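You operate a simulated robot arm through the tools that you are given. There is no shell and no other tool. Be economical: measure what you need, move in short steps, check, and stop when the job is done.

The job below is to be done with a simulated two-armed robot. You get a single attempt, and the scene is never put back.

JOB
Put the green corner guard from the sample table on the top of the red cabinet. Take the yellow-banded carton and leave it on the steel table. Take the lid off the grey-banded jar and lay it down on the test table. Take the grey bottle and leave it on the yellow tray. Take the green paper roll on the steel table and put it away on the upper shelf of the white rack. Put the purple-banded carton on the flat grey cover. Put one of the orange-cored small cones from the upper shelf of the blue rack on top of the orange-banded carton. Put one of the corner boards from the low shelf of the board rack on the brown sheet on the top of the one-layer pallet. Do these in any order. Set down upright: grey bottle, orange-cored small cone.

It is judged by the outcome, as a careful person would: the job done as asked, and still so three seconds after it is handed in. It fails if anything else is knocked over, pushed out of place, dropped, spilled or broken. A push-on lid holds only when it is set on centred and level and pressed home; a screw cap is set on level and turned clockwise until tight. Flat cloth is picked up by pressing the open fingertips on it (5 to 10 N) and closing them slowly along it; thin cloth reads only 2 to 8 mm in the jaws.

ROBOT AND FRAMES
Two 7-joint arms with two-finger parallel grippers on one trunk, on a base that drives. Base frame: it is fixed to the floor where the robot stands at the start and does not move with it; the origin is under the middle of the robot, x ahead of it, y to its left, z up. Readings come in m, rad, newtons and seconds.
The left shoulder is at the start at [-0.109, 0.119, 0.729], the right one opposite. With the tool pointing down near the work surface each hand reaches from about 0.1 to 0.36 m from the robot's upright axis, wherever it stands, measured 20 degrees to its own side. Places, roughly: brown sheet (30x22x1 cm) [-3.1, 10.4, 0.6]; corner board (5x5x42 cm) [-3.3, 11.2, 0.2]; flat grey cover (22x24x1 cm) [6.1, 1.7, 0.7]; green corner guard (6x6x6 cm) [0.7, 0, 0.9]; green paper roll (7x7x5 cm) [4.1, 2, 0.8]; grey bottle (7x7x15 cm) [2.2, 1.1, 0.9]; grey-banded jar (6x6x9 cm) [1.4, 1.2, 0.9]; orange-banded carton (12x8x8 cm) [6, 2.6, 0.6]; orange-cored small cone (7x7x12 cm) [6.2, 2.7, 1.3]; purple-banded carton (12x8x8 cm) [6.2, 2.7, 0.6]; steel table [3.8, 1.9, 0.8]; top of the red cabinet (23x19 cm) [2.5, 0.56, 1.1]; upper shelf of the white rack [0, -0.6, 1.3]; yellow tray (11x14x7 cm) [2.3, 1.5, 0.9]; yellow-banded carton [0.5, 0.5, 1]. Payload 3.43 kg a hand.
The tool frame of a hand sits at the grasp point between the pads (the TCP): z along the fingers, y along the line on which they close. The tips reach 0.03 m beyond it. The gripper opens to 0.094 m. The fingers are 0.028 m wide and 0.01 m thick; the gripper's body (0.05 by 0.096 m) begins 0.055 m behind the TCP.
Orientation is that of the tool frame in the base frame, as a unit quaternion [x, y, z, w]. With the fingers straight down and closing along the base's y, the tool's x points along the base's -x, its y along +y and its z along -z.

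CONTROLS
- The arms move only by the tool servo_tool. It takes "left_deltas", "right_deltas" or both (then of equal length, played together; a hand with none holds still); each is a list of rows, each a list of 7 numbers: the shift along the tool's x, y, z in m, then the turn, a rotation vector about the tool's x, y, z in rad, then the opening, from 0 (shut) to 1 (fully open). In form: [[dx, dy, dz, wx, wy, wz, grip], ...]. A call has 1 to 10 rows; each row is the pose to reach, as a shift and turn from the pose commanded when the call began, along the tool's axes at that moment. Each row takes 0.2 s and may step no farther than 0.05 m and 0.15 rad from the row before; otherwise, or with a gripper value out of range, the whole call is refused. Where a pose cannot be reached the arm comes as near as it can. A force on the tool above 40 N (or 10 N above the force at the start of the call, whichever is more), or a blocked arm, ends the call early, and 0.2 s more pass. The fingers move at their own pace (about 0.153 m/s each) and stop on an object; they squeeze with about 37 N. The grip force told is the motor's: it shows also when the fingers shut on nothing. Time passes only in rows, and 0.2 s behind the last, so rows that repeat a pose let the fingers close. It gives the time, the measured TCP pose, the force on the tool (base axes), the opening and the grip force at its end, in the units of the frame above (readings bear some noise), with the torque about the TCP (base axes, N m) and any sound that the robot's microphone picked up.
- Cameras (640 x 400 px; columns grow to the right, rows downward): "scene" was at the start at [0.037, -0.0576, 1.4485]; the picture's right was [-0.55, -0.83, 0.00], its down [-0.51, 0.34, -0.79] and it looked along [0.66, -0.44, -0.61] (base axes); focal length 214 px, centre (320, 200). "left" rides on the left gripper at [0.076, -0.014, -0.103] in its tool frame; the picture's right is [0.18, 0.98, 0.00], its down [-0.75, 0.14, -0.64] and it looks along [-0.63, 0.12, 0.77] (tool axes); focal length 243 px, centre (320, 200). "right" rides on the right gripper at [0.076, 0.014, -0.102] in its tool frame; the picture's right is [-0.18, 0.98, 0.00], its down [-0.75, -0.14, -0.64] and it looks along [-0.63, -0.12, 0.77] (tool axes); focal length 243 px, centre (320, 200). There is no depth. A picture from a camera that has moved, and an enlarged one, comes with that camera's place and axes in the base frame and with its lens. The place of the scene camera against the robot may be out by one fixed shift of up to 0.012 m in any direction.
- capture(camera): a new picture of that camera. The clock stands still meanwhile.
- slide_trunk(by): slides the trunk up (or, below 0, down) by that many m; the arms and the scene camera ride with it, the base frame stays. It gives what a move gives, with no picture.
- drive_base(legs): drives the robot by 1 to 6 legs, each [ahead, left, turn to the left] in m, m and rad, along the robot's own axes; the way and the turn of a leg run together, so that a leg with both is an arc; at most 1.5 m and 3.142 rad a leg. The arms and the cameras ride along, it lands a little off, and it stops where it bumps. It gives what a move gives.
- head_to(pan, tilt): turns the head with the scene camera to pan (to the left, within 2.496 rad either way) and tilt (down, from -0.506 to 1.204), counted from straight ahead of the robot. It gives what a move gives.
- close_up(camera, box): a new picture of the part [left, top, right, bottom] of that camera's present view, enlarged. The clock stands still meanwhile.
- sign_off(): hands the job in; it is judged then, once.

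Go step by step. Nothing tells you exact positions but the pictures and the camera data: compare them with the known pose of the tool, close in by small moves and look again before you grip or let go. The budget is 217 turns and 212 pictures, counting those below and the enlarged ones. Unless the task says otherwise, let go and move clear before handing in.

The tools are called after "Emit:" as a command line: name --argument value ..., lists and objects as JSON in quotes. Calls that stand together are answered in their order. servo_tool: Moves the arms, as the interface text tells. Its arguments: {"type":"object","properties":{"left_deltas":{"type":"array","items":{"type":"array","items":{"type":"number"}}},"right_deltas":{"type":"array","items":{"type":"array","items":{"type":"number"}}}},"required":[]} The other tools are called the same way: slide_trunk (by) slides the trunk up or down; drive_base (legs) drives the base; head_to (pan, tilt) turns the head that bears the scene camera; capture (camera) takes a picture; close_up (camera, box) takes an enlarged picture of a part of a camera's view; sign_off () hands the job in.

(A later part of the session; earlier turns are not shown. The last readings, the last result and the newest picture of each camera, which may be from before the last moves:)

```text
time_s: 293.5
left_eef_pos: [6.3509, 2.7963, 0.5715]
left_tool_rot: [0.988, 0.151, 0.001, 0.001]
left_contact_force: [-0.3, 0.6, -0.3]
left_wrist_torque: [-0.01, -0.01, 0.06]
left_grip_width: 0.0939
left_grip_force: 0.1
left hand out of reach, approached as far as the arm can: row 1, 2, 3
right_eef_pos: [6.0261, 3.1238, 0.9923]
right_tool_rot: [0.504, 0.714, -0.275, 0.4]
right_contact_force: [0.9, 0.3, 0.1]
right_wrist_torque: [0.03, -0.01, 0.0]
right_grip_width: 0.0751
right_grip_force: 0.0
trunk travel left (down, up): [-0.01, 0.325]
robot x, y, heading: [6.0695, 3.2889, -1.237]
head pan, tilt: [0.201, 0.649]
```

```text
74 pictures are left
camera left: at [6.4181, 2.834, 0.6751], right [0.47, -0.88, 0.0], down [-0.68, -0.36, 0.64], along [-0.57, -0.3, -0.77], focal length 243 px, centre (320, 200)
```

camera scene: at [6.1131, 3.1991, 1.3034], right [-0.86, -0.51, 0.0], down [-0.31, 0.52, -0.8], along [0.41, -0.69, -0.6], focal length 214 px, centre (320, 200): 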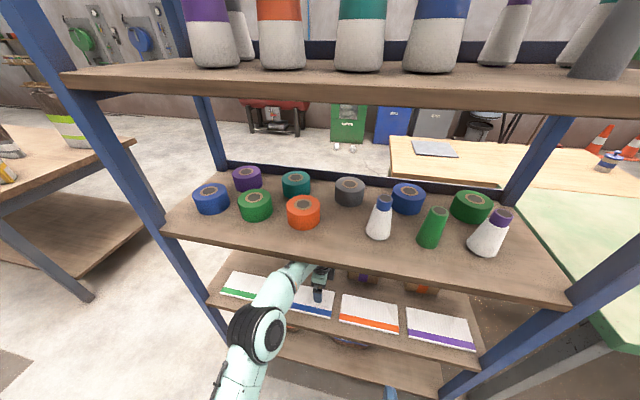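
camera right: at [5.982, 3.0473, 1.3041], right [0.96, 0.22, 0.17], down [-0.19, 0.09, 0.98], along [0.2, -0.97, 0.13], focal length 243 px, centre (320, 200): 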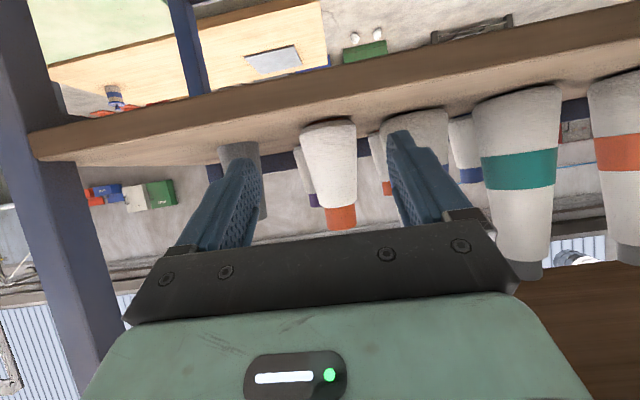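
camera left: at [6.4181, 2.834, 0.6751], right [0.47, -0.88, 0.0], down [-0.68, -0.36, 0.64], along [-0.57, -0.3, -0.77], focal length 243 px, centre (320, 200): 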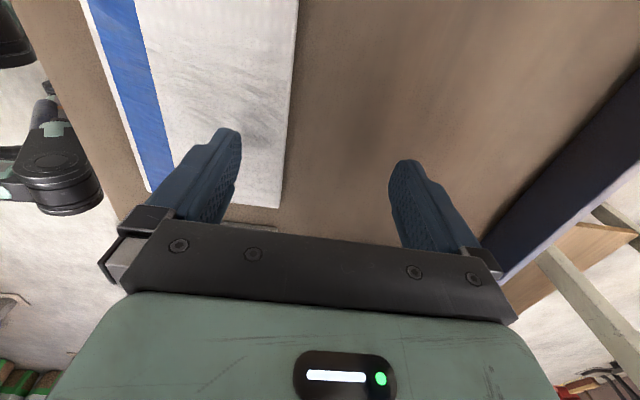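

Emit:
drive_base --legs '[[0.085, 0, 0]]'

Emit:
capture --camera "left"

Emit:
capture --camera "scene"

```text
time_s: 294.6
left_eef_pos: [6.38, 2.7158, 0.5728]
left_tool_rot: [0.988, 0.152, 0.001, 0.002]
left_contact_force: [0.3, -0.7, 0.2]
left_wrist_torque: [0.02, 0.0, 0.03]
left_grip_width: 0.0939
left_grip_force: 0.1
right_eef_pos: [6.0553, 3.0418, 0.9922]
right_tool_rot: [0.504, 0.715, -0.273, 0.4]
right_contact_force: [-1.3, 0.4, 0.0]
right_wrist_torque: [0.02, -0.01, 0.0]
right_grip_width: 0.0754
right_grip_force: 0.2
trunk travel left (down, up): [-0.01, 0.325]
robot x, y, heading: [6.0957, 3.2086, -1.233]
head pan, tilt: [0.201, 0.649]
```

```text
73 pictures are left
camera left: at [6.447, 2.7537, 0.6751], right [0.47, -0.88, 0.0], down [-0.68, -0.36, 0.64], along [-0.56, -0.3, -0.77], focal length 243 px, centre (320, 200)
```

left: 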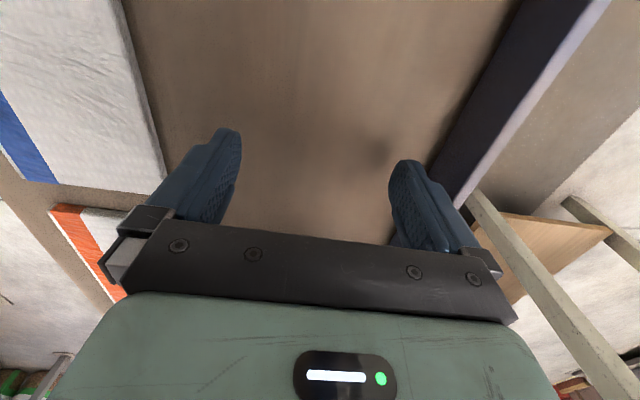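

```text
72 pictures are left
camera scene: at [6.1412, 3.1185, 1.3033], right [-0.86, -0.51, 0.0], down [-0.31, 0.52, -0.8], along [0.41, -0.68, -0.6], focal length 214 px, centre (320, 200)
```

scene: 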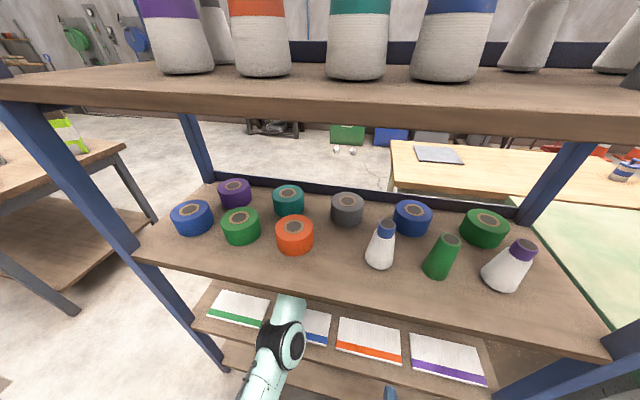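

Emit:
servo_tool --left_deltas '[[-0.02, 0.015, 0, 0, 0, 0, 1], [-0.045, 0.025, 0, 0, 0, 0, 1], [-0.075, 0.025, 0, 0, 0, 0, 1]]'

Emit:
capture --camera "left"

```text
time_s: 295.4
left_eef_pos: [6.3141, 2.7054, 0.5684]
left_tool_rot: [0.988, 0.152, 0.001, 0.002]
left_contact_force: [0.6, 0.3, -0.1]
left_wrist_torque: [0.01, -0.03, 0.02]
left_grip_width: 0.094
left_grip_force: 0.0
left hand out of reach, approached as far as the arm can: row 1, 2, 3
right_eef_pos: [6.0536, 3.0411, 0.9928]
right_tool_rot: [0.504, 0.714, -0.275, 0.401]
right_contact_force: [-0.3, -1.0, 0.3]
right_wrist_torque: [0.0, 0.0, 0.07]
right_grip_width: 0.0753
right_grip_force: 0.1
trunk travel left (down, up): [-0.01, 0.325]
robot x, y, heading: [6.0936, 3.2063, -1.239]
head pan, tilt: [0.201, 0.649]
```

```text
71 pictures are left
camera left: at [6.3816, 2.7428, 0.6727], right [0.47, -0.88, 0.0], down [-0.68, -0.36, 0.64], along [-0.56, -0.3, -0.77], focal length 243 px, centre (320, 200)
```

left: 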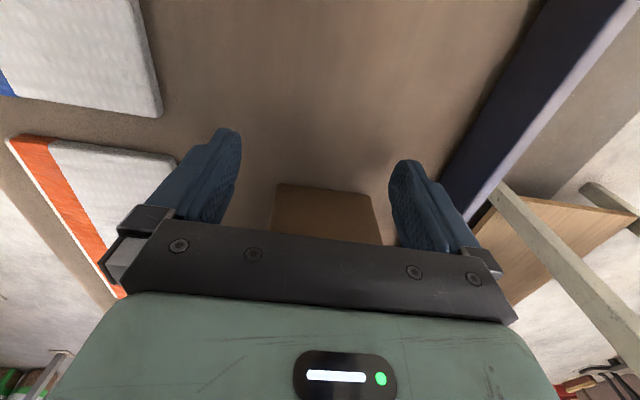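

Emit:
drive_base --legs '[[0.02, -0.03, 0]]'

Emit:
capture --camera "left"

```text
time_s: 296.3
left_eef_pos: [6.2924, 2.6769, 0.5687]
left_tool_rot: [0.988, 0.153, 0.001, 0.002]
left_contact_force: [-0.1, 0.2, -0.7]
left_wrist_torque: [0.01, -0.01, -0.02]
left_grip_width: 0.0941
left_grip_force: 0.0
right_eef_pos: [6.0331, 3.0132, 0.9927]
right_tool_rot: [0.504, 0.715, -0.274, 0.4]
right_contact_force: [0.5, -0.4, -0.4]
right_wrist_torque: [-0.01, -0.03, 0.02]
right_grip_width: 0.0753
right_grip_force: 0.1
trunk travel left (down, up): [-0.01, 0.325]
robot x, y, heading: [6.0698, 3.175, -1.236]
head pan, tilt: [0.201, 0.649]
```

```text
70 pictures are left
camera left: at [6.3607, 2.7139, 0.6725], right [0.47, -0.88, 0.0], down [-0.68, -0.36, 0.64], along [-0.56, -0.3, -0.77], focal length 243 px, centre (320, 200)
```

left: 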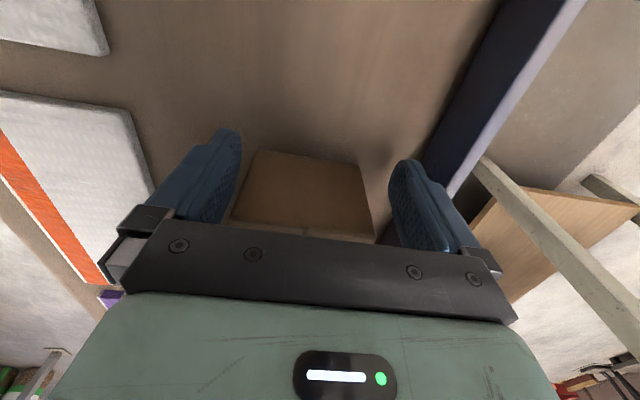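

Emit:
servo_tool --left_deltas '[[0, -0.007, 0, 0, 0, 0, 1]]'

```text
time_s: 296.7
left_eef_pos: [6.2908, 2.6836, 0.5688]
left_tool_rot: [0.988, 0.152, 0.001, 0.001]
left_contact_force: [-0.1, 0.2, 0.9]
left_wrist_torque: [0.01, 0.02, -0.01]
left_grip_width: 0.094
left_grip_force: 0.1
right_eef_pos: [6.034, 3.0141, 0.9931]
right_tool_rot: [0.504, 0.714, -0.275, 0.401]
right_contact_force: [1.0, 0.0, 0.5]
right_wrist_torque: [0.03, 0.04, 0.04]
right_grip_width: 0.0753
right_grip_force: 0.0
trunk travel left (down, up): [-0.01, 0.325]
robot x, y, heading: [6.0717, 3.1728, -1.239]
head pan, tilt: [0.201, 0.649]
```

Emit:
servo_tool --left_deltas '[[-0.015, 0, 0, 0, 0, 0, 1], [-0.03, 0, 0, 0, 0, 0, 1], [-0.045, 0, 0, 0, 0, 0, 1], [-0.06, 0, 0, 0, 0, 0, 1], [-0.068, 0, 0, 0, 0, 0, 1]]'

Emit:
capture --camera "left"

```text
time_s: 297.9
left_eef_pos: [6.2309, 2.6716, 0.5672]
left_tool_rot: [0.988, 0.152, 0.001, 0.002]
left_contact_force: [0.2, -0.2, 0.5]
left_wrist_torque: [-0.01, 0.02, 0.0]
left_grip_width: 0.094
left_grip_force: 0.0
left hand out of reach, approached as far as the arm can: row 4, 5
right_eef_pos: [6.0344, 3.013, 0.9933]
right_tool_rot: [0.504, 0.714, -0.274, 0.4]
right_contact_force: [-0.1, 1.1, 0.5]
right_wrist_torque: [0.03, -0.01, 0.0]
right_grip_width: 0.0752
right_grip_force: 0.0
trunk travel left (down, up): [-0.01, 0.325]
robot x, y, heading: [6.0704, 3.1824, -1.239]
head pan, tilt: [0.201, 0.649]
```

```text
69 pictures are left
camera left: at [6.2996, 2.71, 0.671], right [0.47, -0.88, 0.0], down [-0.68, -0.36, 0.64], along [-0.56, -0.3, -0.77], focal length 243 px, centre (320, 200)
```

left: 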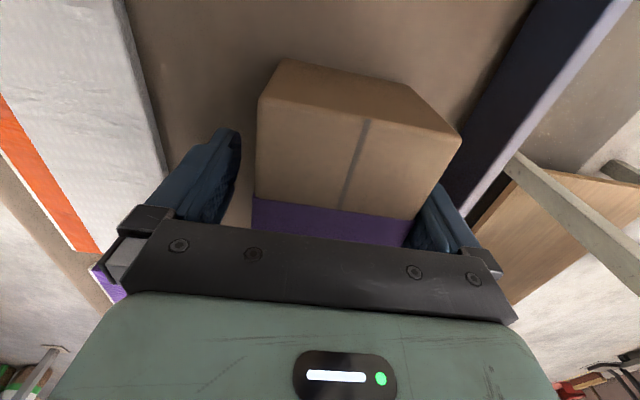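

Emit:
servo_tool --left_deltas '[[0, 0.003, 0, 0, 0, 0, 0], [0, 0.003, 0, 0, 0, 0, 0], [0, 0.003, 0, 0, 0, 0, 0], [0, 0.003, -0.006, 0, 0, 0, 0], [0, 0.003, -0.014, 0, 0, 0, 0]]'

Emit:
capture --camera "left"

```text
time_s: 299.1
left_eef_pos: [6.2339, 2.6722, 0.581]
left_tool_rot: [0.988, 0.152, 0.002, 0.001]
left_contact_force: [0.6, -0.1, -2.6]
left_wrist_torque: [0.02, -0.06, 0.0]
left_grip_width: 0.0792
left_grip_force: 36.9
right_eef_pos: [6.0334, 3.0132, 0.991]
right_tool_rot: [0.505, 0.715, -0.274, 0.4]
right_contact_force: [0.0, -0.4, 0.7]
right_wrist_torque: [0.03, 0.0, 0.04]
right_grip_width: 0.0752
right_grip_force: 0.0
trunk travel left (down, up): [-0.01, 0.325]
robot x, y, heading: [6.0702, 3.1792, -1.238]
head pan, tilt: [0.201, 0.649]
```

```text
68 pictures are left
camera left: at [6.3008, 2.7098, 0.6846], right [0.47, -0.88, 0.0], down [-0.68, -0.36, 0.64], along [-0.56, -0.3, -0.77], focal length 243 px, centre (320, 200)
```

left: 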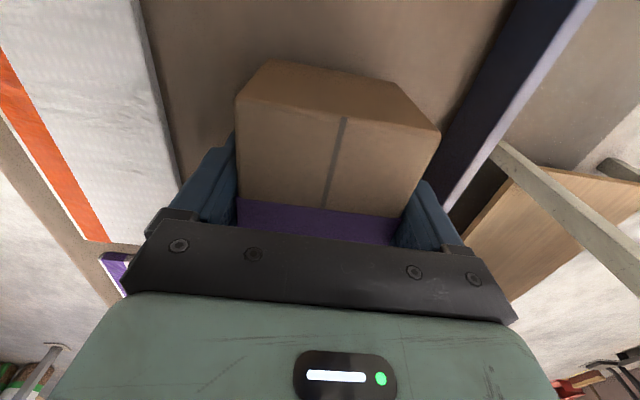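

Emit:
servo_tool --left_deltas '[[0, 0, -0.007, 0, 0, 0, 0], [0, 0, -0.015, 0, 0, 0, 0]]'

Emit:
drive_base --legs '[[-0.4, 0, 0]]'

Emit:
capture --camera "scene"

```text
time_s: 299.7
left_eef_pos: [6.2325, 2.6728, 0.5973]
left_tool_rot: [0.988, 0.152, 0.001, 0.002]
left_contact_force: [0.4, 0.0, -2.4]
left_wrist_torque: [0.03, -0.01, 0.01]
left_grip_width: 0.0793
left_grip_force: 37.1
left hand out of reach, approached as far as the arm can: row 1, 2
right_eef_pos: [6.0326, 3.0131, 0.9929]
right_tool_rot: [0.504, 0.714, -0.275, 0.4]
right_contact_force: [-0.7, -0.2, 0.2]
right_wrist_torque: [0.01, 0.01, -0.03]
right_grip_width: 0.0752
right_grip_force: 0.1
trunk travel left (down, up): [-0.01, 0.325]
robot x, y, heading: [6.0716, 3.1786, -1.236]
head pan, tilt: [0.201, 0.649]
```

```text
time_s: 302.2
left_eef_pos: [6.1024, 3.0505, 0.5972]
left_tool_rot: [0.988, 0.154, 0.001, 0.002]
left_contact_force: [0.5, -0.2, -1.6]
left_wrist_torque: [0.02, 0.0, 0.0]
left_grip_width: 0.0792
left_grip_force: 37.3
right_eef_pos: [5.903, 3.39, 0.9935]
right_tool_rot: [0.503, 0.716, -0.273, 0.401]
right_contact_force: [0.2, 0.1, -0.1]
right_wrist_torque: [-0.03, 0.02, 0.02]
right_grip_width: 0.0751
right_grip_force: 0.0
trunk travel left (down, up): [-0.01, 0.325]
robot x, y, heading: [5.9421, 3.5572, -1.229]
head pan, tilt: [0.201, 0.649]
```

```text
67 pictures are left
camera scene: at [5.988, 3.4673, 1.3034], right [-0.86, -0.51, 0.0], down [-0.31, 0.52, -0.8], along [0.41, -0.68, -0.6], focal length 214 px, centre (320, 200)
```

scene: 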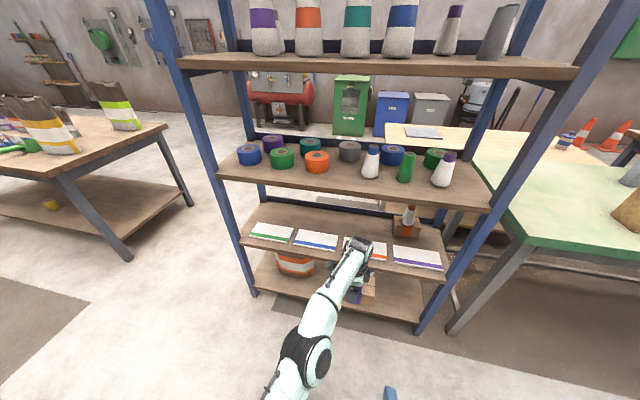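

Emit:
slide_trunk --by 0.25

Emit:
drive_base --legs '[[0, 1.1, -0.03], [1.4, 0, 0], [0.4, 0, 0], [0, 0, -1.57]]'

Emit:
head_to --pan 0.1 --tilt 0.6

Emit:
capture --camera "scene"

```text
time_s: 304.8
left_eef_pos: [6.1032, 3.0458, 0.9015]
left_tool_rot: [0.987, 0.154, 0.009, 0.045]
left_contact_force: [1.0, 0.2, -2.0]
left_wrist_torque: [0.06, 0.01, 0.03]
left_grip_width: 0.0792
left_grip_force: 37.1
right_eef_pos: [5.9017, 3.3907, 1.2419]
right_tool_rot: [0.502, 0.716, -0.272, 0.401]
right_contact_force: [0.3, -0.6, 0.0]
right_wrist_torque: [0.03, 0.0, 0.03]
right_grip_width: 0.0754
right_grip_force: 0.2
trunk travel left (down, up): [-0.26, 0.075]
robot x, y, heading: [5.9392, 3.5537, -1.233]
head pan, tilt: [0.201, 0.649]
```

```text
time_s: 327.1
left_eef_pos: [7.0138, 2.0424, 0.9012]
left_tool_rot: [0.803, -0.594, -0.026, 0.038]
left_contact_force: [0.2, 0.6, -2.2]
left_wrist_torque: [-0.01, -0.05, 0.03]
left_grip_width: 0.0791
left_grip_force: 37.0
right_eef_pos: [7.3607, 2.2402, 1.2424]
right_tool_rot: [0.862, 0.146, -0.477, 0.088]
right_contact_force: [0.4, -0.5, -0.5]
right_wrist_torque: [0.04, -0.04, 0.0]
right_grip_width: 0.075
right_grip_force: 0.1
trunk travel left (down, up): [-0.26, 0.075]
robot x, y, heading: [7.5295, 2.2016, -2.815]
head pan, tilt: [0.201, 0.649]
```

```text
time_s: 327.8
left_eef_pos: [7.0143, 2.0409, 0.901]
left_tool_rot: [0.803, -0.594, -0.026, 0.038]
left_contact_force: [0.2, 0.8, -2.6]
left_wrist_torque: [-0.07, 0.02, 0.0]
left_grip_width: 0.0792
left_grip_force: 36.5
right_eef_pos: [7.3601, 2.2396, 1.2428]
right_tool_rot: [0.862, 0.146, -0.477, 0.088]
right_contact_force: [-0.3, 0.3, -0.4]
right_wrist_torque: [-0.01, -0.01, -0.01]
right_grip_width: 0.0753
right_grip_force: 0.1
trunk travel left (down, up): [-0.26, 0.075]
robot x, y, heading: [7.5291, 2.1979, -2.808]
head pan, tilt: [0.099, 0.6]
```

```text
66 pictures are left
camera scene: at [7.4882, 2.1672, 1.5619], right [-0.41, 0.91, 0.0], down [0.51, 0.23, -0.82], along [-0.75, -0.34, -0.57], focal length 214 px, centre (320, 200)
```

scene: 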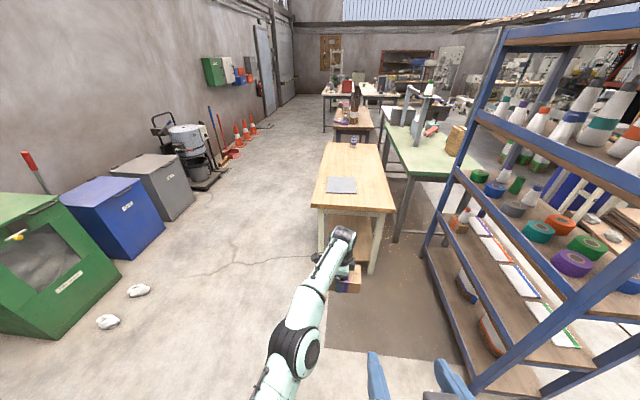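

Emit:
drive_base --legs '[[0.88, 0.01, 0]]'

Emit:
capture --camera "left"

Emit:
head_to --pan 0.0 --tilt 0.9

Emit:
capture --camera "scene"

```text
time_s: 332.4
left_eef_pos: [6.1911, 1.7603, 0.9012]
left_tool_rot: [0.801, -0.597, -0.025, 0.037]
left_contact_force: [0.2, -0.1, -3.3]
left_wrist_torque: [-0.05, -0.03, 0.04]
left_grip_width: 0.0791
left_grip_force: 36.9
right_eef_pos: [6.5388, 1.9559, 1.2416]
right_tool_rot: [0.863, 0.142, -0.477, 0.086]
right_contact_force: [-0.3, -0.2, -0.2]
right_wrist_torque: [0.02, 0.0, 0.02]
right_grip_width: 0.0751
right_grip_force: 0.1
trunk travel left (down, up): [-0.26, 0.075]
robot x, y, heading: [6.7058, 1.915, -2.819]
head pan, tilt: [0.099, 0.6]
```

```text
65 pictures are left
camera left: at [6.2352, 1.6955, 1.0025], right [-0.89, -0.46, 0.09], down [-0.29, 0.7, 0.65], along [-0.36, 0.55, -0.75], focal length 243 px, centre (320, 200)
```

left: 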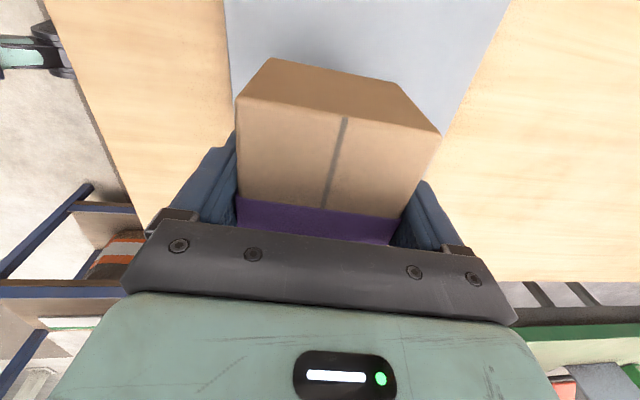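

```text
time_s: 333.2
left_eef_pos: [6.1909, 1.76, 0.9009]
left_tool_rot: [0.802, -0.596, -0.025, 0.038]
left_contact_force: [-0.2, 0.2, -1.6]
left_wrist_torque: [-0.03, -0.01, -0.02]
left_grip_width: 0.0794
left_grip_force: 36.8
right_eef_pos: [6.539, 1.9565, 1.2432]
right_tool_rot: [0.863, 0.142, -0.477, 0.086]
right_contact_force: [-0.7, -0.5, -0.4]
right_wrist_torque: [0.01, -0.02, 0.03]
right_grip_width: 0.0753
right_grip_force: 0.1
trunk travel left (down, up): [-0.26, 0.075]
robot x, y, heading: [6.7049, 1.9161, -2.826]
head pan, tilt: [0.0, 0.901]
```

```text
64 pictures are left
camera scene: at [6.6752, 1.8943, 1.5372], right [-0.31, 0.95, 0.0], down [0.74, 0.25, -0.62], along [-0.59, -0.2, -0.78], focal length 214 px, centre (320, 200)
```

scene: 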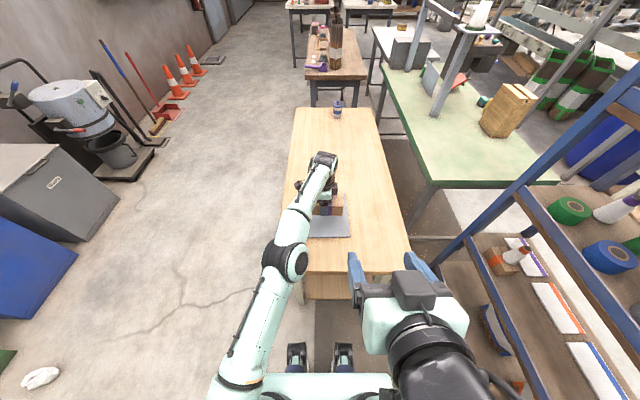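

Emit:
drive_base --legs '[[0.04, 0, 0]]'

Emit:
servo_tool --left_deltas '[[0, -0.005, 0.02, 0.045, 0, 0, 0], [0, -0.01, 0.05, 0.09, 0, 0, 0], [0, -0.012, 0.09, 0.09, 0, 0, 0], [0, -0.012, 0.115, 0.09, 0, 0, 0]]'

Emit:
capture --camera "left"

```text
time_s: 334.0
left_eef_pos: [6.1537, 1.748, 0.9012]
left_tool_rot: [0.801, -0.597, -0.025, 0.038]
left_contact_force: [0.6, 0.1, -3.3]
left_wrist_torque: [0.0, -0.04, 0.0]
left_grip_width: 0.0795
left_grip_force: 37.3
right_eef_pos: [6.5012, 1.9435, 1.242]
right_tool_rot: [0.863, 0.143, -0.477, 0.087]
right_contact_force: [-0.3, 0.2, -0.9]
right_wrist_torque: [0.0, -0.02, 0.0]
right_grip_width: 0.0752
right_grip_force: 0.1
trunk travel left (down, up): [-0.26, 0.075]
robot x, y, heading: [6.6696, 1.9023, -2.824]
head pan, tilt: [0.0, 0.901]
```

```text
time_s: 335.2
left_eef_pos: [6.1581, 1.7484, 0.7977]
left_tool_rot: [0.802, -0.597, -0.008, 0.008]
left_contact_force: [6.0, 1.0, 14.3]
left_wrist_torque: [-0.29, -0.69, 0.12]
left_grip_width: 0.0794
left_grip_force: 37.4
left hand out of reach, approached as far as the arm can: row 2, 4
right_eef_pos: [6.5021, 1.9439, 1.2427]
right_tool_rot: [0.862, 0.142, -0.478, 0.086]
right_contact_force: [-0.2, 0.5, -0.3]
right_wrist_torque: [0.02, -0.03, 0.02]
right_grip_width: 0.0753
right_grip_force: 0.0
trunk travel left (down, up): [-0.26, 0.075]
robot x, y, heading: [6.6687, 1.9009, -2.827]
head pan, tilt: [0.0, 0.901]
stopped in row 4 (left hand): the force on the tool passed its limit at 43 N (the readings are from after the stop); the commanded pose is now the measured one
```

```text
63 pictures are left
camera left: at [6.1953, 1.6804, 0.8991], right [-0.89, -0.46, 0.02], down [-0.34, 0.68, 0.65], along [-0.31, 0.57, -0.76], focal length 243 px, centre (320, 200)
```

left: 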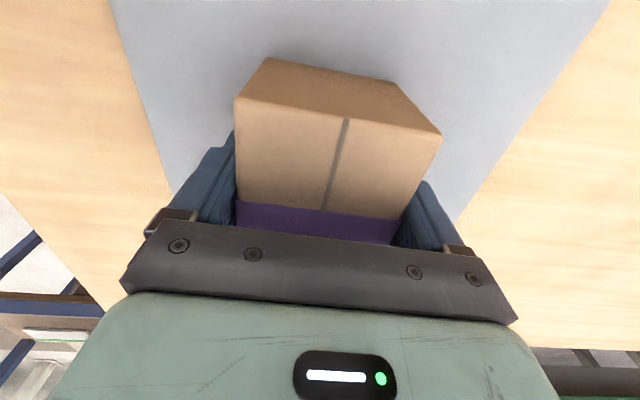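

Emit:
servo_tool --left_deltas '[[0, 0, 0.001, 0.01, 0, 0, 0], [0, 0, 0.001, 0.01, 0, 0, 0.95], [0, 0, 0.001, 0.01, 0, 0, 1], [0, 0, -0.03, 0, 0, 0, 1], [0, 0, -0.07, 0, 0, 0, 1], [0, 0, -0.11, 0, 0, 0, 1], [0, -0.03, -0.13, 0, 0, 0, 1]]'

Emit:
capture --camera "left"

Emit:
capture --camera "scene"

```text
time_s: 336.8
left_eef_pos: [6.1774, 1.7584, 0.9277]
left_tool_rot: [0.802, -0.597, -0.006, 0.007]
left_contact_force: [-0.1, 0.0, 0.0]
left_wrist_torque: [-0.02, 0.0, 0.0]
left_grip_width: 0.0939
left_grip_force: 0.1
left hand out of reach, approached as far as the arm can: row 6, 7
right_eef_pos: [6.502, 1.9437, 1.2419]
right_tool_rot: [0.862, 0.143, -0.478, 0.087]
right_contact_force: [0.4, 0.2, 0.2]
right_wrist_torque: [0.02, 0.01, -0.01]
right_grip_width: 0.0754
right_grip_force: 0.1
trunk travel left (down, up): [-0.26, 0.075]
robot x, y, heading: [6.6678, 1.903, -2.825]
head pan, tilt: [0.0, 0.901]
```

```text
62 pictures are left
camera left: at [6.2141, 1.6914, 1.0303], right [-0.89, -0.46, 0.02], down [-0.34, 0.68, 0.65], along [-0.31, 0.57, -0.76], focal length 243 px, centre (320, 200)
```

left: 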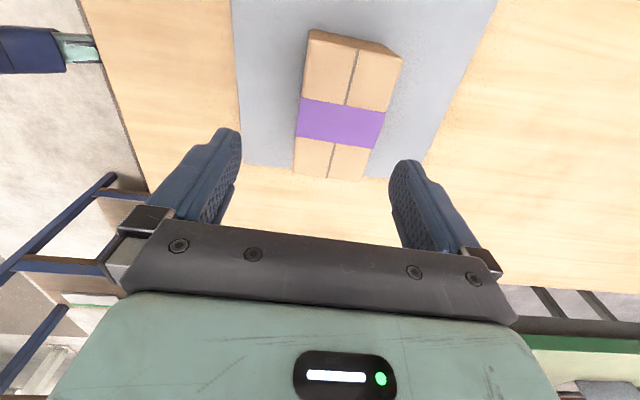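

```text
61 pictures are left
camera scene: at [6.6382, 1.8823, 1.5371], right [-0.31, 0.95, 0.0], down [0.74, 0.25, -0.62], along [-0.59, -0.2, -0.78], focal length 214 px, centre (320, 200)
```

scene: 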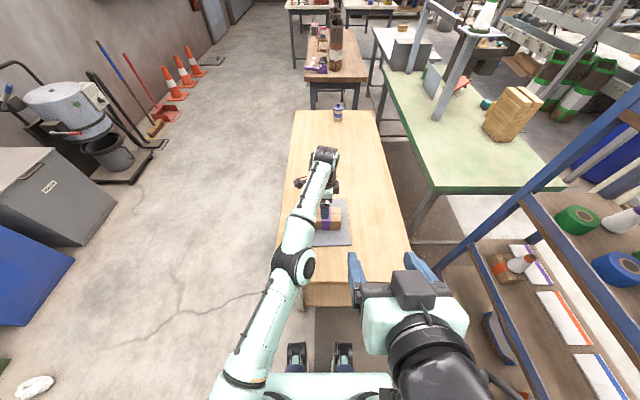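

Emit:
close_up --camera "left" --box '[230, 20, 430, 200]'

Emit:
close_up --camera "scene" --box '[280, 160, 400, 260]'

```text
2.22 times, centred on (330, 110) of left
camera zoom: at [6.2141, 1.6914, 1.0303], right [-0.89, -0.46, 0.02], down [-0.34, 0.68, 0.65], along [-0.31, 0.57, -0.76], focal length 539 px, centre (298, 400)
```

zoom: 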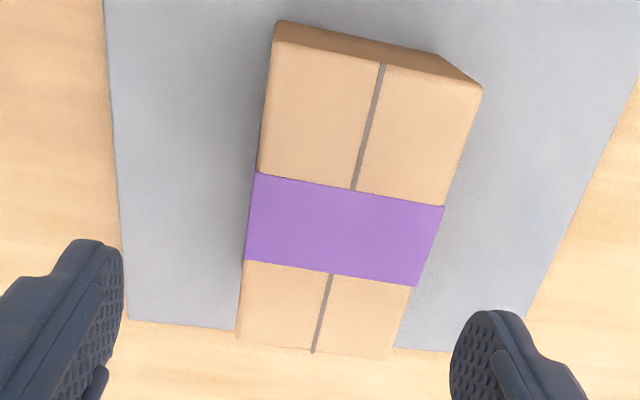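

```text
4.00 times, centred on (340, 210) of scene
camera zoom: at [6.6382, 1.8823, 1.5371], right [-0.31, 0.95, 0.0], down [0.74, 0.25, -0.62], along [-0.59, -0.2, -0.78], focal length 858 px, centre (240, 160)
```

zoom: 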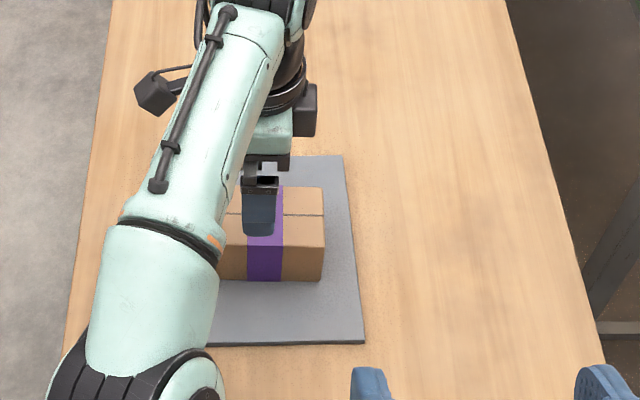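

Emit:
drive_base --legs '[[-0.95, 0, 0], [0, 0, 1.565], [-1.4, 0, 0], [-0.42, 0, 0], [0, -1.5, 0], [0, -1.5, 0]]'

Emit:
head_to --pan -0.4 --tilt 0.5

Emit:
capture --camera "scene"

```text
time_s: 380.0
left_eef_pos: [4.2988, 2.4199, 0.9278]
left_tool_rot: [0.987, 0.163, 0.001, 0.01]
left_contact_force: [0.3, 0.0, 0.8]
left_wrist_torque: [-0.01, 0.03, -0.01]
left_grip_width: 0.094
left_grip_force: 0.1
right_eef_pos: [4.1019, 2.737, 1.2412]
right_tool_rot: [0.496, 0.719, -0.27, 0.405]
right_contact_force: [-0.1, -0.8, 0.4]
right_wrist_torque: [0.0, -0.02, -0.01]
right_grip_width: 0.0753
right_grip_force: 0.0
trunk travel left (down, up): [-0.26, 0.075]
robot x, y, heading: [4.14, 2.9012, -1.215]
head pan, tilt: [0.0, 0.901]
```

```text
time_s: 380.8
left_eef_pos: [4.2993, 2.4193, 0.9271]
left_tool_rot: [0.987, 0.163, 0.001, 0.009]
left_contact_force: [0.0, 0.1, 1.2]
left_wrist_torque: [0.0, -0.01, -0.02]
left_grip_width: 0.0942
left_grip_force: 0.1
right_eef_pos: [4.103, 2.7368, 1.2419]
right_tool_rot: [0.496, 0.72, -0.27, 0.404]
right_contact_force: [-0.6, 0.4, -0.3]
right_wrist_torque: [-0.02, 0.02, -0.01]
right_grip_width: 0.0754
right_grip_force: 0.1
trunk travel left (down, up): [-0.26, 0.075]
robot x, y, heading: [4.1351, 2.9023, -1.214]
head pan, tilt: [-0.4, 0.499]
```

```text
58 pictures are left
camera scene: at [4.1202, 2.8441, 1.5709], right [-1.0, 0.04, 0.0], down [0.02, 0.48, -0.88], along [-0.04, -0.88, -0.48], focal length 214 px, centre (320, 200)
```

scene: 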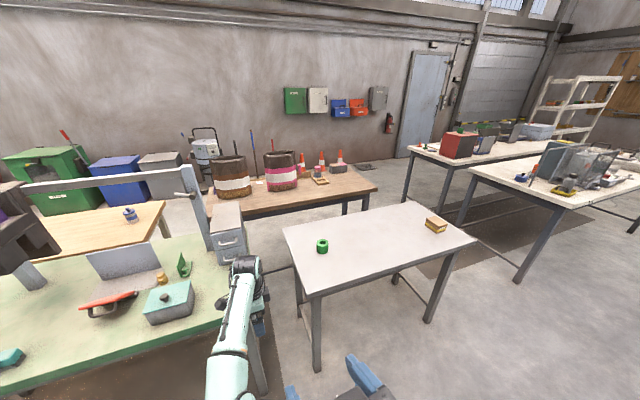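

Emit:
servo_tool --left_deltas '[[0, -0.05, 0, 0, 0, 0, 1], [0, -0.1, 0, 0, 0, 0, 1], [0, -0.15, 0, 0, 0, 0, 1], [0, -0.2, 0, 0, 0, 0, 1], [0, -0.22, -0.04, 0, 0, 0, 1]]' --right_deltas '[[0, 0, 0, 0, 0.12, 0, 1], [0, 0, 0, 0, 0.24, 0, 1], [0, 0, 0, 0, 0.36, 0, 1], [0, 0, 0, 0, 0.46, 0, 1], [0, 0, 0, 0, 0.46, 0, 1]]'

Emit:
drive_base --legs '[[0, -0.223, -0.045], [0.345, 0, 0]]'

Emit:
capture --camera "right"

```text
time_s: 382.0
left_eef_pos: [4.2036, 2.4571, 1.023]
left_tool_rot: [0.987, 0.164, 0.001, 0.009]
left_contact_force: [0.3, 0.2, -0.8]
left_wrist_torque: [0.01, -0.01, 0.0]
left_grip_width: 0.0939
left_grip_force: 0.1
left hand out of reach, approached as far as the arm can: row 1, 2, 3, 4, 5
right_eef_pos: [4.1028, 2.7396, 1.243]
right_tool_rot: [0.544, 0.794, -0.149, 0.229]
right_contact_force: [-0.1, 0.7, 0.4]
right_wrist_torque: [-0.04, -0.03, 0.04]
right_grip_width: 0.094
right_grip_force: 0.1
trunk travel left (down, up): [-0.26, 0.075]
robot x, y, heading: [4.138, 2.9063, -1.217]
head pan, tilt: [-0.4, 0.499]
```

```text
time_s: 386.5
left_eef_pos: [4.0705, 2.0464, 1.0218]
left_tool_rot: [0.991, 0.135, 0.001, 0.009]
left_contact_force: [-0.5, 0.0, -0.7]
left_wrist_torque: [-0.02, 0.02, -0.03]
left_grip_width: 0.094
left_grip_force: 0.1
right_eef_pos: [3.9848, 2.3351, 1.2428]
right_tool_rot: [0.567, 0.777, -0.156, 0.225]
right_contact_force: [0.1, -0.3, -0.6]
right_wrist_torque: [0.01, 0.0, -0.01]
right_grip_width: 0.094
right_grip_force: 0.0
trunk travel left (down, up): [-0.26, 0.075]
robot x, y, heading: [4.031, 2.4976, -1.275]
head pan, tilt: [-0.4, 0.499]
```

```text
57 pictures are left
camera right: at [3.9604, 2.4525, 1.2891], right [0.98, 0.15, 0.11], down [-0.05, -0.34, 0.94], along [0.18, -0.93, -0.32], focal length 243 px, centre (320, 200)
```

right: 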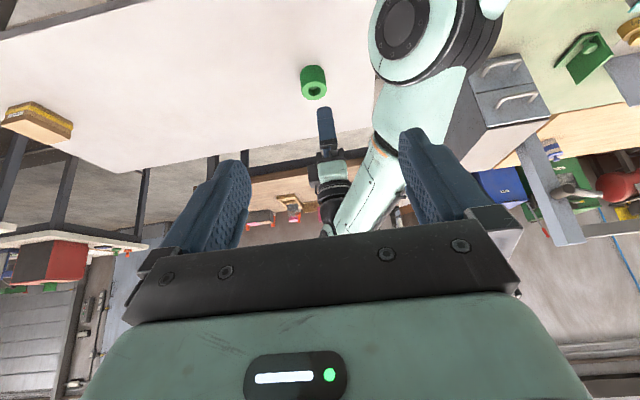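

Emit:
servo_tool --left_deltas '[[-0.01, 0.025, 0.03, 0, 0, 0, 1], [-0.017, 0.048, 0.06, 0, 0, 0, 1], [-0.017, 0.048, 0.1, 0, 0, 0, 1]]'

Emit:
capture --camera "left"

```text
time_s: 387.3
left_eef_pos: [4.0758, 2.0092, 0.9228]
left_tool_rot: [0.991, 0.136, 0.0, 0.009]
left_contact_force: [-0.5, -0.2, -0.2]
left_wrist_torque: [0.03, 0.0, 0.03]
left_grip_width: 0.0938
left_grip_force: 0.1
left hand out of reach, approached as far as the arm can: row 1, 2, 3
right_eef_pos: [3.9855, 2.3347, 1.2427]
right_tool_rot: [0.567, 0.777, -0.156, 0.224]
right_contact_force: [-0.5, -0.2, 0.2]
right_wrist_torque: [-0.01, 0.0, 0.04]
right_grip_width: 0.094
right_grip_force: 0.0
trunk travel left (down, up): [-0.26, 0.075]
robot x, y, heading: [4.0279, 2.4989, -1.271]
head pan, tilt: [-0.4, 0.499]
```

```text
56 pictures are left
camera left: at [4.1447, 2.0471, 1.0252], right [0.44, -0.9, 0.02], down [-0.69, -0.33, 0.65], along [-0.57, -0.3, -0.76], focal length 243 px, centre (320, 200)
```

left: 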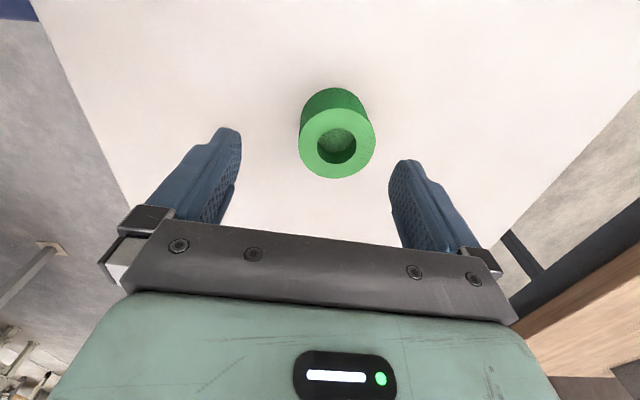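

Emit:
drive_base --legs '[[0.0, -0.1, 0]]'

Emit:
servo_tool --left_deltas '[[0.05, 0.008, 0, 0, 0, 0, 1], [0.097, 0.015, 0, 0, 0, 0, 1]]'

Emit:
capture --camera "left"

```text
time_s: 388.8
left_eef_pos: [3.9818, 1.9828, 0.9222]
left_tool_rot: [0.991, 0.136, 0.0, 0.008]
left_contact_force: [0.9, -0.6, 0.7]
left_wrist_torque: [0.0, -0.01, -0.01]
left_grip_width: 0.0941
left_grip_force: 0.0
right_eef_pos: [3.8907, 2.3055, 1.2425]
right_tool_rot: [0.567, 0.777, -0.156, 0.225]
right_contact_force: [0.5, 0.5, 0.0]
right_wrist_torque: [0.01, -0.01, 0.02]
right_grip_width: 0.0942
right_grip_force: 0.0
trunk travel left (down, up): [-0.26, 0.075]
robot x, y, heading: [3.9339, 2.4712, -1.269]
head pan, tilt: [-0.4, 0.499]
```

```text
refused: row 1 steps farther than a row can; nothing moved
```

```text
55 pictures are left
camera left: at [4.0511, 2.0189, 1.0256], right [0.44, -0.9, 0.02], down [-0.69, -0.33, 0.65], along [-0.57, -0.3, -0.76], focal length 243 px, centre (320, 200)
```

left: 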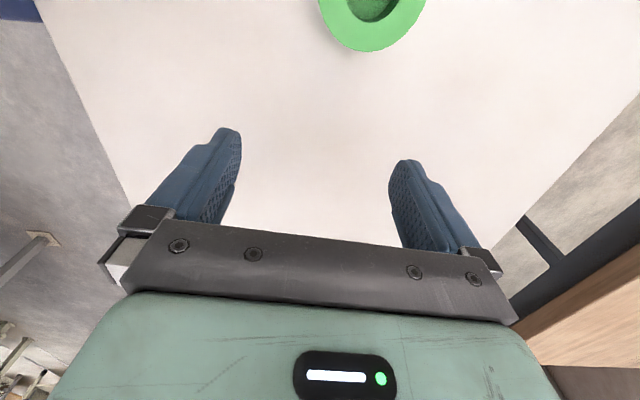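

Emit:
servo_tool --left_deltas '[[0.035, 0.005, 0, 0, 0, 0, 1], [0.07, 0.01, 0, 0, 0, 0, 1], [0.093, 0.014, 0.01, 0, 0, 0, 1]]'

Emit:
capture --camera "left"

```text
time_s: 389.6
left_eef_pos: [4.0767, 1.9919, 0.9136]
left_tool_rot: [0.991, 0.136, 0.0, 0.008]
left_contact_force: [-0.4, -0.4, 0.8]
left_wrist_torque: [0.0, 0.01, 0.02]
left_grip_width: 0.0939
left_grip_force: 0.1
right_eef_pos: [3.8935, 2.3064, 1.2438]
right_tool_rot: [0.566, 0.778, -0.155, 0.224]
right_contact_force: [0.1, 0.2, 0.0]
right_wrist_torque: [-0.03, 0.04, 0.0]
right_grip_width: 0.0943
right_grip_force: 0.1
trunk travel left (down, up): [-0.26, 0.075]
robot x, y, heading: [3.9315, 2.4709, -1.268]
head pan, tilt: [-0.4, 0.499]
```

```text
54 pictures are left
camera left: at [4.1451, 2.0294, 1.0163], right [0.44, -0.9, 0.02], down [-0.69, -0.33, 0.65], along [-0.57, -0.3, -0.76], focal length 243 px, centre (320, 200)
```

left: 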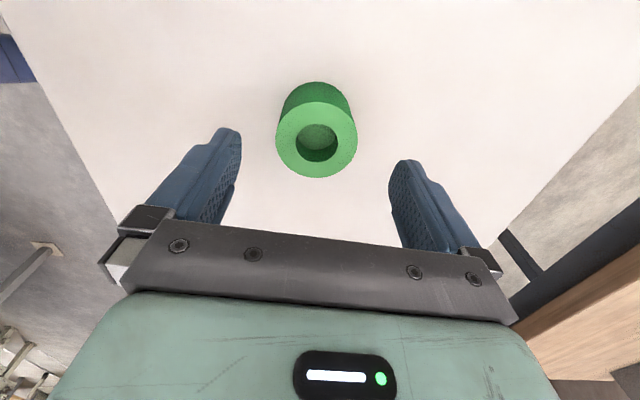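

Emit:
servo_tool --left_deltas '[[0, 0, 0.04, 0, 0, 0, 1], [0, 0, 0.075, 0, 0, 0, 1], [0, 0, 0.075, 0, 0, 0, 0], [0, 0, 0.075, 0, 0, 0, 0], [0, 0, 0.075, 0, 0, 0, 0], [0, 0, 0.06, 0, 0, 0, 0], [0, 0, 0.03, 0, 0, 0, 0], [0, 0, -0.01, 0, 0, 0, 0], [0, 0, -0.05, 0, 0, 0, 0]]'

Emit:
capture --camera "left"

```text
time_s: 391.6
left_eef_pos: [4.0749, 1.9959, 0.9642]
left_tool_rot: [0.991, 0.136, 0.001, 0.008]
left_contact_force: [0.1, 0.1, 0.3]
left_wrist_torque: [0.01, -0.03, 0.02]
left_grip_width: 0.0645
left_grip_force: 37.0
right_eef_pos: [3.8914, 2.3058, 1.2437]
right_tool_rot: [0.566, 0.778, -0.156, 0.224]
right_contact_force: [0.0, -0.3, -0.4]
right_wrist_torque: [0.0, 0.02, 0.02]
right_grip_width: 0.0941
right_grip_force: 0.0
trunk travel left (down, up): [-0.26, 0.075]
robot x, y, heading: [3.9378, 2.4699, -1.27]
head pan, tilt: [-0.4, 0.499]
```

```text
53 pictures are left
camera left: at [4.1434, 2.0326, 1.0659], right [0.44, -0.9, 0.02], down [-0.69, -0.33, 0.65], along [-0.57, -0.3, -0.76], focal length 243 px, centre (320, 200)
```

left: 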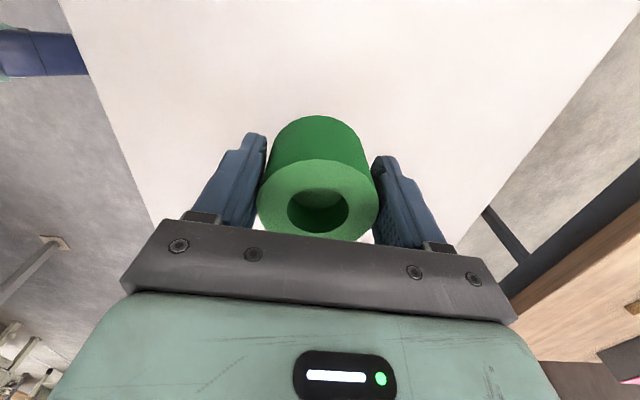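

Emit:
drive_base --legs '[[0, 0, -1.56], [1.45, 0, 0], [1.45, 0, 0], [1.45, 0, 0]]'

Emit:
slide_trunk --by 0.075

```text
time_s: 416.2
left_eef_pos: [-0.6648, 0.9848, 0.9623]
left_tool_rot: [0.798, -0.603, -0.006, 0.007]
left_contact_force: [0.3, 0.7, -1.1]
left_wrist_torque: [0.01, 0.03, -0.06]
left_grip_width: 0.0639
left_grip_force: 37.1
right_eef_pos: [-0.3549, 1.1672, 1.2425]
right_tool_rot: [0.95, 0.15, -0.269, 0.048]
right_contact_force: [-0.3, 0.2, -0.2]
right_wrist_torque: [0.03, 0.01, -0.02]
right_grip_width: 0.0938
right_grip_force: 0.1
trunk travel left (down, up): [-0.26, 0.075]
robot x, y, heading: [-0.1925, 1.1231, -2.835]
head pan, tilt: [-0.4, 0.499]
```

```text
time_s: 417.3
left_eef_pos: [-0.6648, 0.9838, 1.0368]
left_tool_rot: [0.797, -0.603, -0.006, 0.007]
left_contact_force: [0.3, -0.3, -0.7]
left_wrist_torque: [0.0, 0.02, -0.02]
left_grip_width: 0.064
left_grip_force: 37.1
right_eef_pos: [-0.3546, 1.1677, 1.3178]
right_tool_rot: [0.95, 0.15, -0.269, 0.049]
right_contact_force: [0.2, 0.0, 0.0]
right_wrist_torque: [-0.04, 0.02, 0.01]
right_grip_width: 0.0941
right_grip_force: 0.1
trunk travel left (down, up): [-0.335, 0.0]
robot x, y, heading: [-0.1903, 1.1258, -2.838]
head pan, tilt: [-0.4, 0.499]
```

Emit:
drive_base --legs '[[0, 0, 1.42], [0.9, 0.05, 0]]'

Emit:
head_to --pan 0.0 --tilt 0.5

Emit:
capture --camera "scene"

```text
time_s: 425.6
left_eef_pos: [0.0603, -0.2472, 1.0381]
left_tool_rot: [0.998, 0.063, 0.0, 0.009]
left_contact_force: [-0.4, 0.2, -1.0]
left_wrist_torque: [-0.01, -0.01, 0.0]
left_grip_width: 0.0638
left_grip_force: 37.2
right_eef_pos: [-0.076, 0.0876, 1.3184]
right_tool_rot: [0.621, 0.735, -0.171, 0.213]
right_contact_force: [0.1, -1.0, 0.4]
right_wrist_torque: [0.01, 0.01, 0.03]
right_grip_width: 0.094
right_grip_force: 0.0
trunk travel left (down, up): [-0.335, 0.0]
robot x, y, heading: [-0.009, 0.2428, -1.415]
head pan, tilt: [-0.4, 0.499]
```

```text
time_s: 426.4
left_eef_pos: [0.059, -0.248, 1.038]
left_tool_rot: [0.998, 0.062, 0.0, 0.008]
left_contact_force: [0.4, -0.5, -0.4]
left_wrist_torque: [-0.01, 0.02, -0.01]
left_grip_width: 0.0637
left_grip_force: 36.8
right_eef_pos: [-0.0761, 0.0859, 1.3188]
right_tool_rot: [0.622, 0.734, -0.172, 0.212]
right_contact_force: [0.3, -0.5, -0.5]
right_wrist_torque: [-0.03, 0.0, -0.01]
right_grip_width: 0.0941
right_grip_force: 0.0
trunk travel left (down, up): [-0.335, 0.0]
robot x, y, heading: [-0.0083, 0.247, -1.419]
head pan, tilt: [0.0, 0.499]
```

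```text
52 pictures are left
camera scene: at [0.0005, 0.1867, 1.6503], right [-0.99, -0.15, 0.0], down [-0.07, 0.47, -0.88], along [0.13, -0.87, -0.48], focal length 214 px, centre (320, 200)
```

scene: 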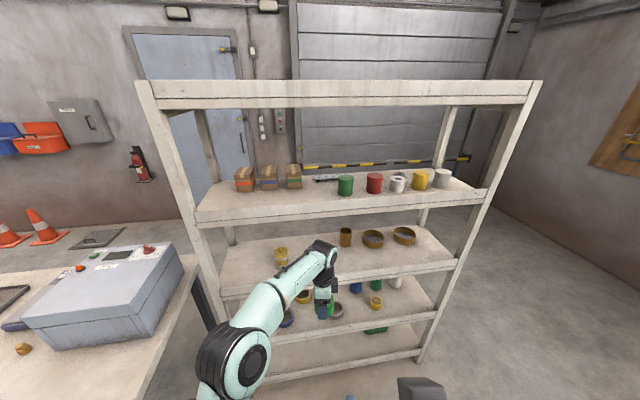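

Emit:
servo_tool --left_deltas '[[0, -0.025, -0.035, 0, 0, 0, 0], [0, -0.05, -0.075, 0, 0, 0, 0], [0, -0.075, -0.115, 0, 0, 0, 0], [0, -0.1, -0.155, 0, 0, 0, 0], [0, -0.125, -0.195, 0, 0, 0, 0], [0, -0.14, -0.235, 0, 0, 0, 0], [0, -0.14, -0.275, 0, 0, 0, 0]]'

Emit:
drive_base --legs '[[0, 0, 0.13], [0.28, 0, 0]]'

Emit:
capture --camera "scene"

```text
time_s: 428.0
left_eef_pos: [0.0419, -0.1034, 1.3016]
left_tool_rot: [0.998, 0.062, 0.0, 0.01]
left_contact_force: [-0.1, -0.6, -0.6]
left_wrist_torque: [0.01, 0.03, -0.01]
left_grip_width: 0.0638
left_grip_force: 36.3
left hand out of reach, approached as far as the arm can: row 7
right_eef_pos: [-0.0762, 0.0859, 1.3173]
right_tool_rot: [0.622, 0.734, -0.171, 0.213]
right_contact_force: [0.0, 0.5, -1.2]
right_wrist_torque: [-0.02, 0.01, 0.08]
right_grip_width: 0.0941
right_grip_force: 0.0
trunk travel left (down, up): [-0.335, 0.0]
robot x, y, heading: [-0.0096, 0.2447, -1.419]
head pan, tilt: [0.0, 0.499]
```

```text
time_s: 430.6
left_eef_pos: [0.163, -0.3609, 1.3018]
left_tool_rot: [0.992, 0.122, 0.0, 0.0]
left_contact_force: [0.1, -0.1, -1.2]
left_wrist_torque: [0.03, 0.02, 0.0]
left_grip_width: 0.0635
left_grip_force: 37.0
right_eef_pos: [0.0227, -0.192, 1.3184]
right_tool_rot: [0.575, 0.771, -0.158, 0.223]
right_contact_force: [0.2, -0.3, -0.1]
right_wrist_torque: [0.04, 0.02, -0.03]
right_grip_width: 0.0939
right_grip_force: 0.1
trunk travel left (down, up): [-0.335, 0.0]
robot x, y, heading: [0.071, -0.0274, -1.291]
head pan, tilt: [0.0, 0.499]
stopped in leg 2: the force on the tool passed its limit at 44 N (the readings are from after the stop); the commanded pose is now the measured one
```

```text
51 pictures are left
camera scene: at [0.0845, -0.0825, 1.6503], right [-0.96, -0.28, 0.0], down [-0.13, 0.46, -0.88], along [0.24, -0.84, -0.48], focal length 214 px, centre (320, 200)
```

scene: 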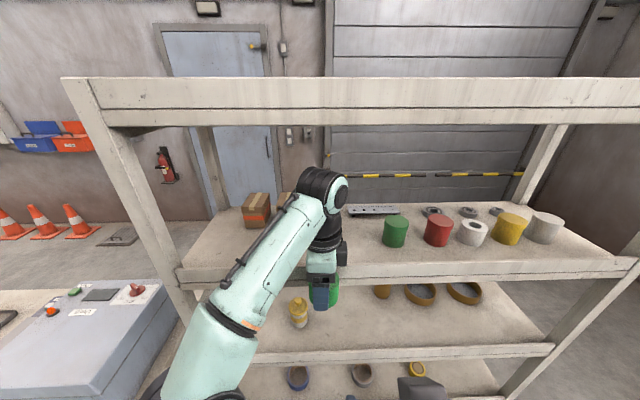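

Emit:
drive_base --legs '[[-0.12, 0, 0], [0, 0, 1.59], [0, 0.14, 0], [0.25, 0, 0]]'

Emit:
slide_trunk --by -0.1

Emit:
servo_tool --left_deltas '[[0, 0, 0.04, 0, 0, 0, 0], [0, 0, 0.08, 0, 0, 0, 0], [0, 0, 0.12, 0, 0, 0, 0], [0, 0, 0.16, 0, 0, 0, 0], [0, 0, 0.2, 0, 0, 0, 0], [0, 0, 0.24, 0, 0, 0, 0]]'

Emit:
capture --camera "left"

```text
time_s: 438.7
left_eef_pos: [0.5479, 0.3927, 1.302]
left_tool_rot: [0.606, 0.796, 0.001, -0.002]
left_contact_force: [-0.3, -0.2, 0.0]
left_wrist_torque: [0.01, -0.05, 0.02]
left_grip_width: 0.0637
left_grip_force: 37.0
right_eef_pos: [0.3814, 0.248, 1.3167]
right_tool_rot: [-0.149, 0.95, 0.049, 0.268]
right_contact_force: [0.2, 0.4, -0.7]
right_wrist_torque: [0.01, 0.0, 0.02]
right_grip_width: 0.094
right_grip_force: 0.0
trunk travel left (down, up): [-0.335, 0.0]
robot x, y, heading: [0.2167, 0.2907, 0.296]
head pan, tilt: [0.0, 0.499]
stopped in leg 4: the robot was blocked; the commanded pose is now the measured one
```

```text
time_s: 440.1
left_eef_pos: [0.5253, 0.3863, 1.1627]
left_tool_rot: [0.605, 0.795, -0.031, -0.022]
left_contact_force: [0.2, 0.0, -0.1]
left_wrist_torque: [0.0, 0.03, -0.02]
left_grip_width: 0.0638
left_grip_force: 37.6
right_eef_pos: [0.3833, 0.2505, 1.2179]
right_tool_rot: [-0.15, 0.95, 0.049, 0.269]
right_contact_force: [-0.3, 0.4, 0.2]
right_wrist_torque: [0.01, 0.02, 0.0]
right_grip_width: 0.0941
right_grip_force: 0.2
trunk travel left (down, up): [-0.235, 0.1]
robot x, y, heading: [0.2183, 0.2948, 0.304]
head pan, tilt: [0.0, 0.499]
```

```text
time_s: 441.5
left_eef_pos: [0.5083, 0.3821, 0.9253]
left_tool_rot: [0.605, 0.795, -0.031, -0.021]
left_contact_force: [-0.5, -0.1, 0.3]
left_wrist_torque: [0.01, 0.01, 0.03]
left_grip_width: 0.0636
left_grip_force: 36.9
right_eef_pos: [0.383, 0.2487, 1.2179]
right_tool_rot: [-0.149, 0.951, 0.049, 0.268]
right_contact_force: [0.8, 0.3, 0.3]
right_wrist_torque: [0.0, -0.01, 0.0]
right_grip_width: 0.094
right_grip_force: 0.0
trunk travel left (down, up): [-0.235, 0.1]
robot x, y, heading: [0.2233, 0.2911, 0.303]
head pan, tilt: [0.0, 0.499]
```

```text
50 pictures are left
camera left: at [0.4819, 0.4556, 1.0277], right [0.9, 0.44, -0.07], down [0.38, -0.67, 0.63], along [0.23, -0.59, -0.77], focal length 243 px, centre (320, 200)
```

left: 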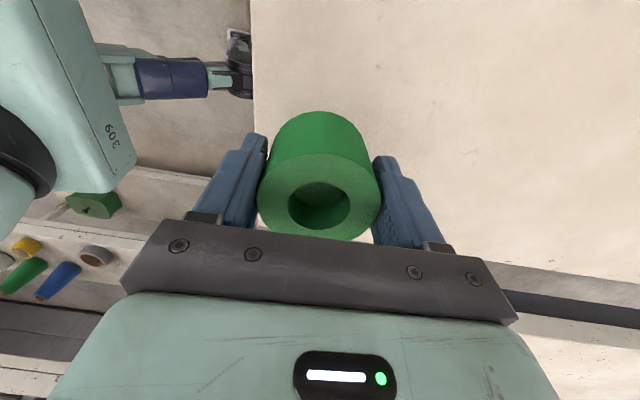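

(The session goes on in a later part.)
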